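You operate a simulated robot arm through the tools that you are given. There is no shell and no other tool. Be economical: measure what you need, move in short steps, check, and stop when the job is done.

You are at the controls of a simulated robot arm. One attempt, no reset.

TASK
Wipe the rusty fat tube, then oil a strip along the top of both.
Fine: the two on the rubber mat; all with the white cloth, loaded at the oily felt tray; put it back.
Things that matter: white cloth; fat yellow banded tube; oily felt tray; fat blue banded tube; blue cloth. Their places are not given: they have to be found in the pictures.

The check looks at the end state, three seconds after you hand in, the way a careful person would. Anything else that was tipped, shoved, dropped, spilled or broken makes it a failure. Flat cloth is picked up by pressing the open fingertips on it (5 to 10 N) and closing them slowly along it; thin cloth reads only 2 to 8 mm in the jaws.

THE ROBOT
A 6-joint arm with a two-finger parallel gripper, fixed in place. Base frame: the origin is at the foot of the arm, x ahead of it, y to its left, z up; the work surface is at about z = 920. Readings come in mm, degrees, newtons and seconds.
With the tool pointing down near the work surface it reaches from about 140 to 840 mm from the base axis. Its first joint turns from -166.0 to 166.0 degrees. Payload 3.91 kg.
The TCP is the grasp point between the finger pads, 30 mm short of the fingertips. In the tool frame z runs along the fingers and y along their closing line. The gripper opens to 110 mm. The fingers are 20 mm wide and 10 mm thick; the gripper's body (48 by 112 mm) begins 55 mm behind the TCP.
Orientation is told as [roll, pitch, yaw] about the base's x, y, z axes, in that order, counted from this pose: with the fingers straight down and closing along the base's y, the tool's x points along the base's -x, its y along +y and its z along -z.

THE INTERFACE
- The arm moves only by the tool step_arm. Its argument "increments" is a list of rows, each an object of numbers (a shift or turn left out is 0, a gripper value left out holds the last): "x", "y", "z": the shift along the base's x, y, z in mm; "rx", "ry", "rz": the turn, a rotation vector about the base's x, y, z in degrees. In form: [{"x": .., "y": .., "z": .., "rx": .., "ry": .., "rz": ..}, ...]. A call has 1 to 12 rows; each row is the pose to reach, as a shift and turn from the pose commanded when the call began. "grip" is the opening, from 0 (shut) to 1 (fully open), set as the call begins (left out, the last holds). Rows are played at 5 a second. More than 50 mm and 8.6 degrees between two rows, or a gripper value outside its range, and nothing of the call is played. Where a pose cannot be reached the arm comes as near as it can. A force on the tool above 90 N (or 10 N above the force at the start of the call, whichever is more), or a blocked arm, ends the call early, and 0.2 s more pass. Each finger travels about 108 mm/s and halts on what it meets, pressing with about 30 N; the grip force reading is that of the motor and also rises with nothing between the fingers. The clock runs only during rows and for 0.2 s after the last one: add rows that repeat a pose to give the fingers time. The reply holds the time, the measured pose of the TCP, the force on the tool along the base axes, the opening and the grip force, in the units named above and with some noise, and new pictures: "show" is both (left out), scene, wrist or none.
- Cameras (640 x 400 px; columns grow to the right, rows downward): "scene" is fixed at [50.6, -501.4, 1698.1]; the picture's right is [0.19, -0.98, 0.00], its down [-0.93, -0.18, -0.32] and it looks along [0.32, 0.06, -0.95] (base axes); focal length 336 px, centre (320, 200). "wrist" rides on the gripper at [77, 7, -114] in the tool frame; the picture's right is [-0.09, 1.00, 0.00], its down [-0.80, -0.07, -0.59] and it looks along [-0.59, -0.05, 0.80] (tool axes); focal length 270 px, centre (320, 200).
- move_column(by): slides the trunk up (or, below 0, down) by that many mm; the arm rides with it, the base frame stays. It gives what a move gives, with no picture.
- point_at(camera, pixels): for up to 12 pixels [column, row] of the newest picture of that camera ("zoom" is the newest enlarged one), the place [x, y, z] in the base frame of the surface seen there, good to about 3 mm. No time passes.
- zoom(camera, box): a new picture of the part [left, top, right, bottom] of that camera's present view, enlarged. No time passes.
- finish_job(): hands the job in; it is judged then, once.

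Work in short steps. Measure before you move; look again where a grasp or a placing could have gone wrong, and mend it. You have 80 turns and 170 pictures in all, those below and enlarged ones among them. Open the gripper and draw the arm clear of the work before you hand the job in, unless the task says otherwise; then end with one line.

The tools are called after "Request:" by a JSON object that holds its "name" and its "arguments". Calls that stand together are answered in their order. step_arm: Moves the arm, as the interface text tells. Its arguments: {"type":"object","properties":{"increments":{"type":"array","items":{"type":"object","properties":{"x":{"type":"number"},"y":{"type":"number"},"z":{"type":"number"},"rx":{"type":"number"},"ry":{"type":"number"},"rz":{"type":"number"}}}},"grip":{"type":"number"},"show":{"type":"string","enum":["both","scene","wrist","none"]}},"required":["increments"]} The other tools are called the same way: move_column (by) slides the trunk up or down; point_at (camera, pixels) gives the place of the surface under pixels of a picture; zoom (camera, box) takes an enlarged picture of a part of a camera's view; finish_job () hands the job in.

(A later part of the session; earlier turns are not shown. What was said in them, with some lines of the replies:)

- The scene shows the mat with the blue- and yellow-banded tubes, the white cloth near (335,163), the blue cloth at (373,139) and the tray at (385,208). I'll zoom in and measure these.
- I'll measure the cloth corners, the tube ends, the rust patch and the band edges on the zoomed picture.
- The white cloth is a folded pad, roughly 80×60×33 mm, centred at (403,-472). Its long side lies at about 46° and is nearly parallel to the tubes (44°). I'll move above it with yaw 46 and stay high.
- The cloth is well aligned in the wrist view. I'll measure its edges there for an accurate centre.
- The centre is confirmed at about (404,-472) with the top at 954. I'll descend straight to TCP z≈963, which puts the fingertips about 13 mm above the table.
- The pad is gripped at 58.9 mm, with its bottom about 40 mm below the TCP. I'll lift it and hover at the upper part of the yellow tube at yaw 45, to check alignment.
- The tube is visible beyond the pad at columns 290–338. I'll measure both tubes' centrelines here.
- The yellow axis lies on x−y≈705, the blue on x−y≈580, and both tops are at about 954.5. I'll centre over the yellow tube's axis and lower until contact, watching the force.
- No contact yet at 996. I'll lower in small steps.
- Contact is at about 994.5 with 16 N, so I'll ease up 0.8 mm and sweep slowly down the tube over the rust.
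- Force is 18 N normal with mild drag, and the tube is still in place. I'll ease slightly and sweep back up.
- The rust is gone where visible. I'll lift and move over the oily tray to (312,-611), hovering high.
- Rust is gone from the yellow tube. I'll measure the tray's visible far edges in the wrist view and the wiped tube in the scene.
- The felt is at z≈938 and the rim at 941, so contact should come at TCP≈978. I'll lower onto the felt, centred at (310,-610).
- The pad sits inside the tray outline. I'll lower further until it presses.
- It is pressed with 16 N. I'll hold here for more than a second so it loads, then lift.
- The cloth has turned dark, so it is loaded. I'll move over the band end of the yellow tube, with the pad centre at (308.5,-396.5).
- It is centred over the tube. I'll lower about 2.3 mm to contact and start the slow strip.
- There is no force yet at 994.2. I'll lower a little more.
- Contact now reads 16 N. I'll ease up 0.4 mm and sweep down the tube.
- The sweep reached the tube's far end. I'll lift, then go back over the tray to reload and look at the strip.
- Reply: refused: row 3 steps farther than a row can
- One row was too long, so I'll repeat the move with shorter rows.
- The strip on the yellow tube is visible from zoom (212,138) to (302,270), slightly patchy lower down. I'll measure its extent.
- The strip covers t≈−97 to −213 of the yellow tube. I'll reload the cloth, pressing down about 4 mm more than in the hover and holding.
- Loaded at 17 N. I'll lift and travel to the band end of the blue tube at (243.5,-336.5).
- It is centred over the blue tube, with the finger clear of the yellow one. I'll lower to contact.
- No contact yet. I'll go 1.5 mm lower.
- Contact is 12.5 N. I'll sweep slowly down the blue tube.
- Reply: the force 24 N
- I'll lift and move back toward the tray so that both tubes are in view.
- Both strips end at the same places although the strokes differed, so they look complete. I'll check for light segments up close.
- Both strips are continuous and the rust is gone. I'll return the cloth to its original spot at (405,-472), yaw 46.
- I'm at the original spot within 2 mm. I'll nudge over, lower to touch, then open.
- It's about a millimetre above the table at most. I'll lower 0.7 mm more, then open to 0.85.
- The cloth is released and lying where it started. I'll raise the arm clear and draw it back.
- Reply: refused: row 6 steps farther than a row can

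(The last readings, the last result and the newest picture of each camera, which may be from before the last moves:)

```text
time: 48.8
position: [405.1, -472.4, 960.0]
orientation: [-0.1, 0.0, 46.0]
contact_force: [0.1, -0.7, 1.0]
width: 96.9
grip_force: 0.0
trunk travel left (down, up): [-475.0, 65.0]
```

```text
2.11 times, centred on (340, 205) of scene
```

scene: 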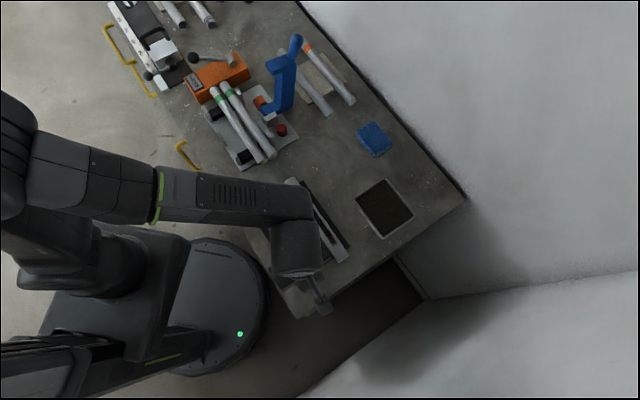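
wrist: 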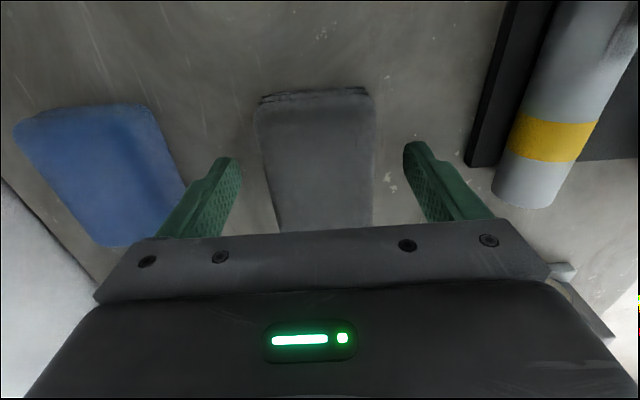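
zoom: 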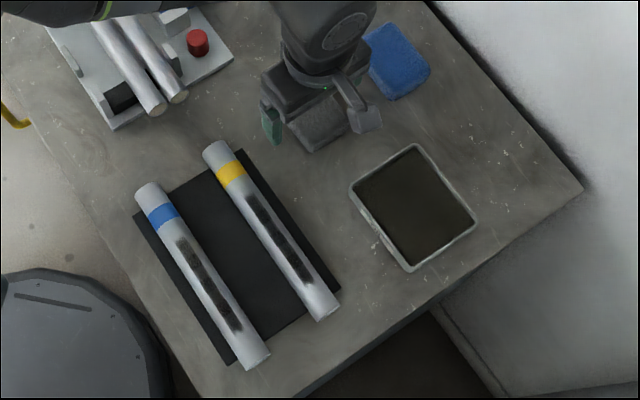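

One row was too long, so I'll repeat the retreat with shorter rows.

Request:
{"name": "step_arm", "arguments": {"increments": [{"z": 40}, {"z": 85}, {"z": 130}, {"z": 175}, {"z": 220}, {"z": 260}, {"x": -25, "y": 35, "z": 260}, {"x": -50, "y": 70, "z": 260}, {"x": -75, "y": 110, "z": 260}, {"x": -100, "y": 150, "z": 260}, {"x": -100, "y": 150, "z": 260}]}}

Request:
{"name": "zoom", "arguments": {"camera": "scene", "box": [240, 110, 440, 300]}}

```text
time: 51.2
position: [306.4, -323.1, 1220.2]
orientation: [-0.1, 0.0, 46.0]
contact_force: [-0.3, -0.3, -0.4]
width: 96.8
grip_force: 0.0
trunk travel left (down, up): [-475.0, 65.0]
```

scene: 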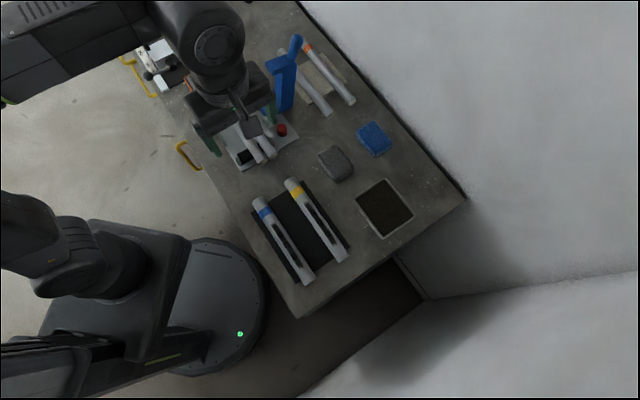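
wrist: 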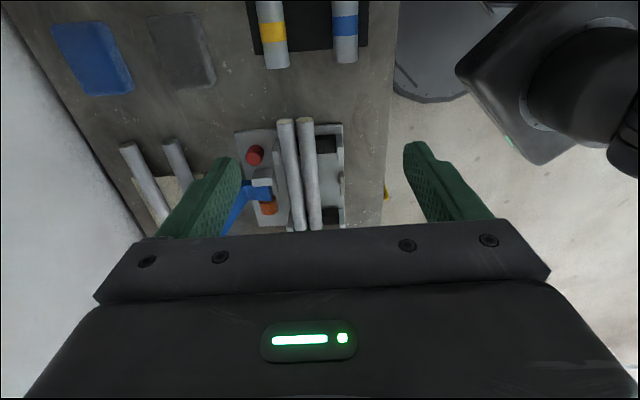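

```text
2.11 times, centred on (340, 205) of scene
```

zoom: 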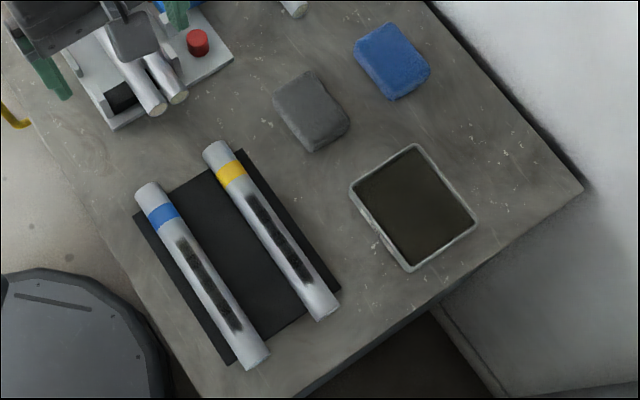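

The final view shows the rust gone, a strip on each tube, the tubes, tray and blue cloth unmoved, the white cloth back at its spot, and the arm clear with the gripper open. I'm handing in.

Request:
{"name": "finish_job", "arguments": {}}

```text
The job is handed in.
```

I wiped the rust off the yellow-banded tube, oiled a strip along the top of both tubes with the white cloth, and put the cloth back where it was. The strips run along the middle of each tube, starting below the coloured band and stopping short of the far end.
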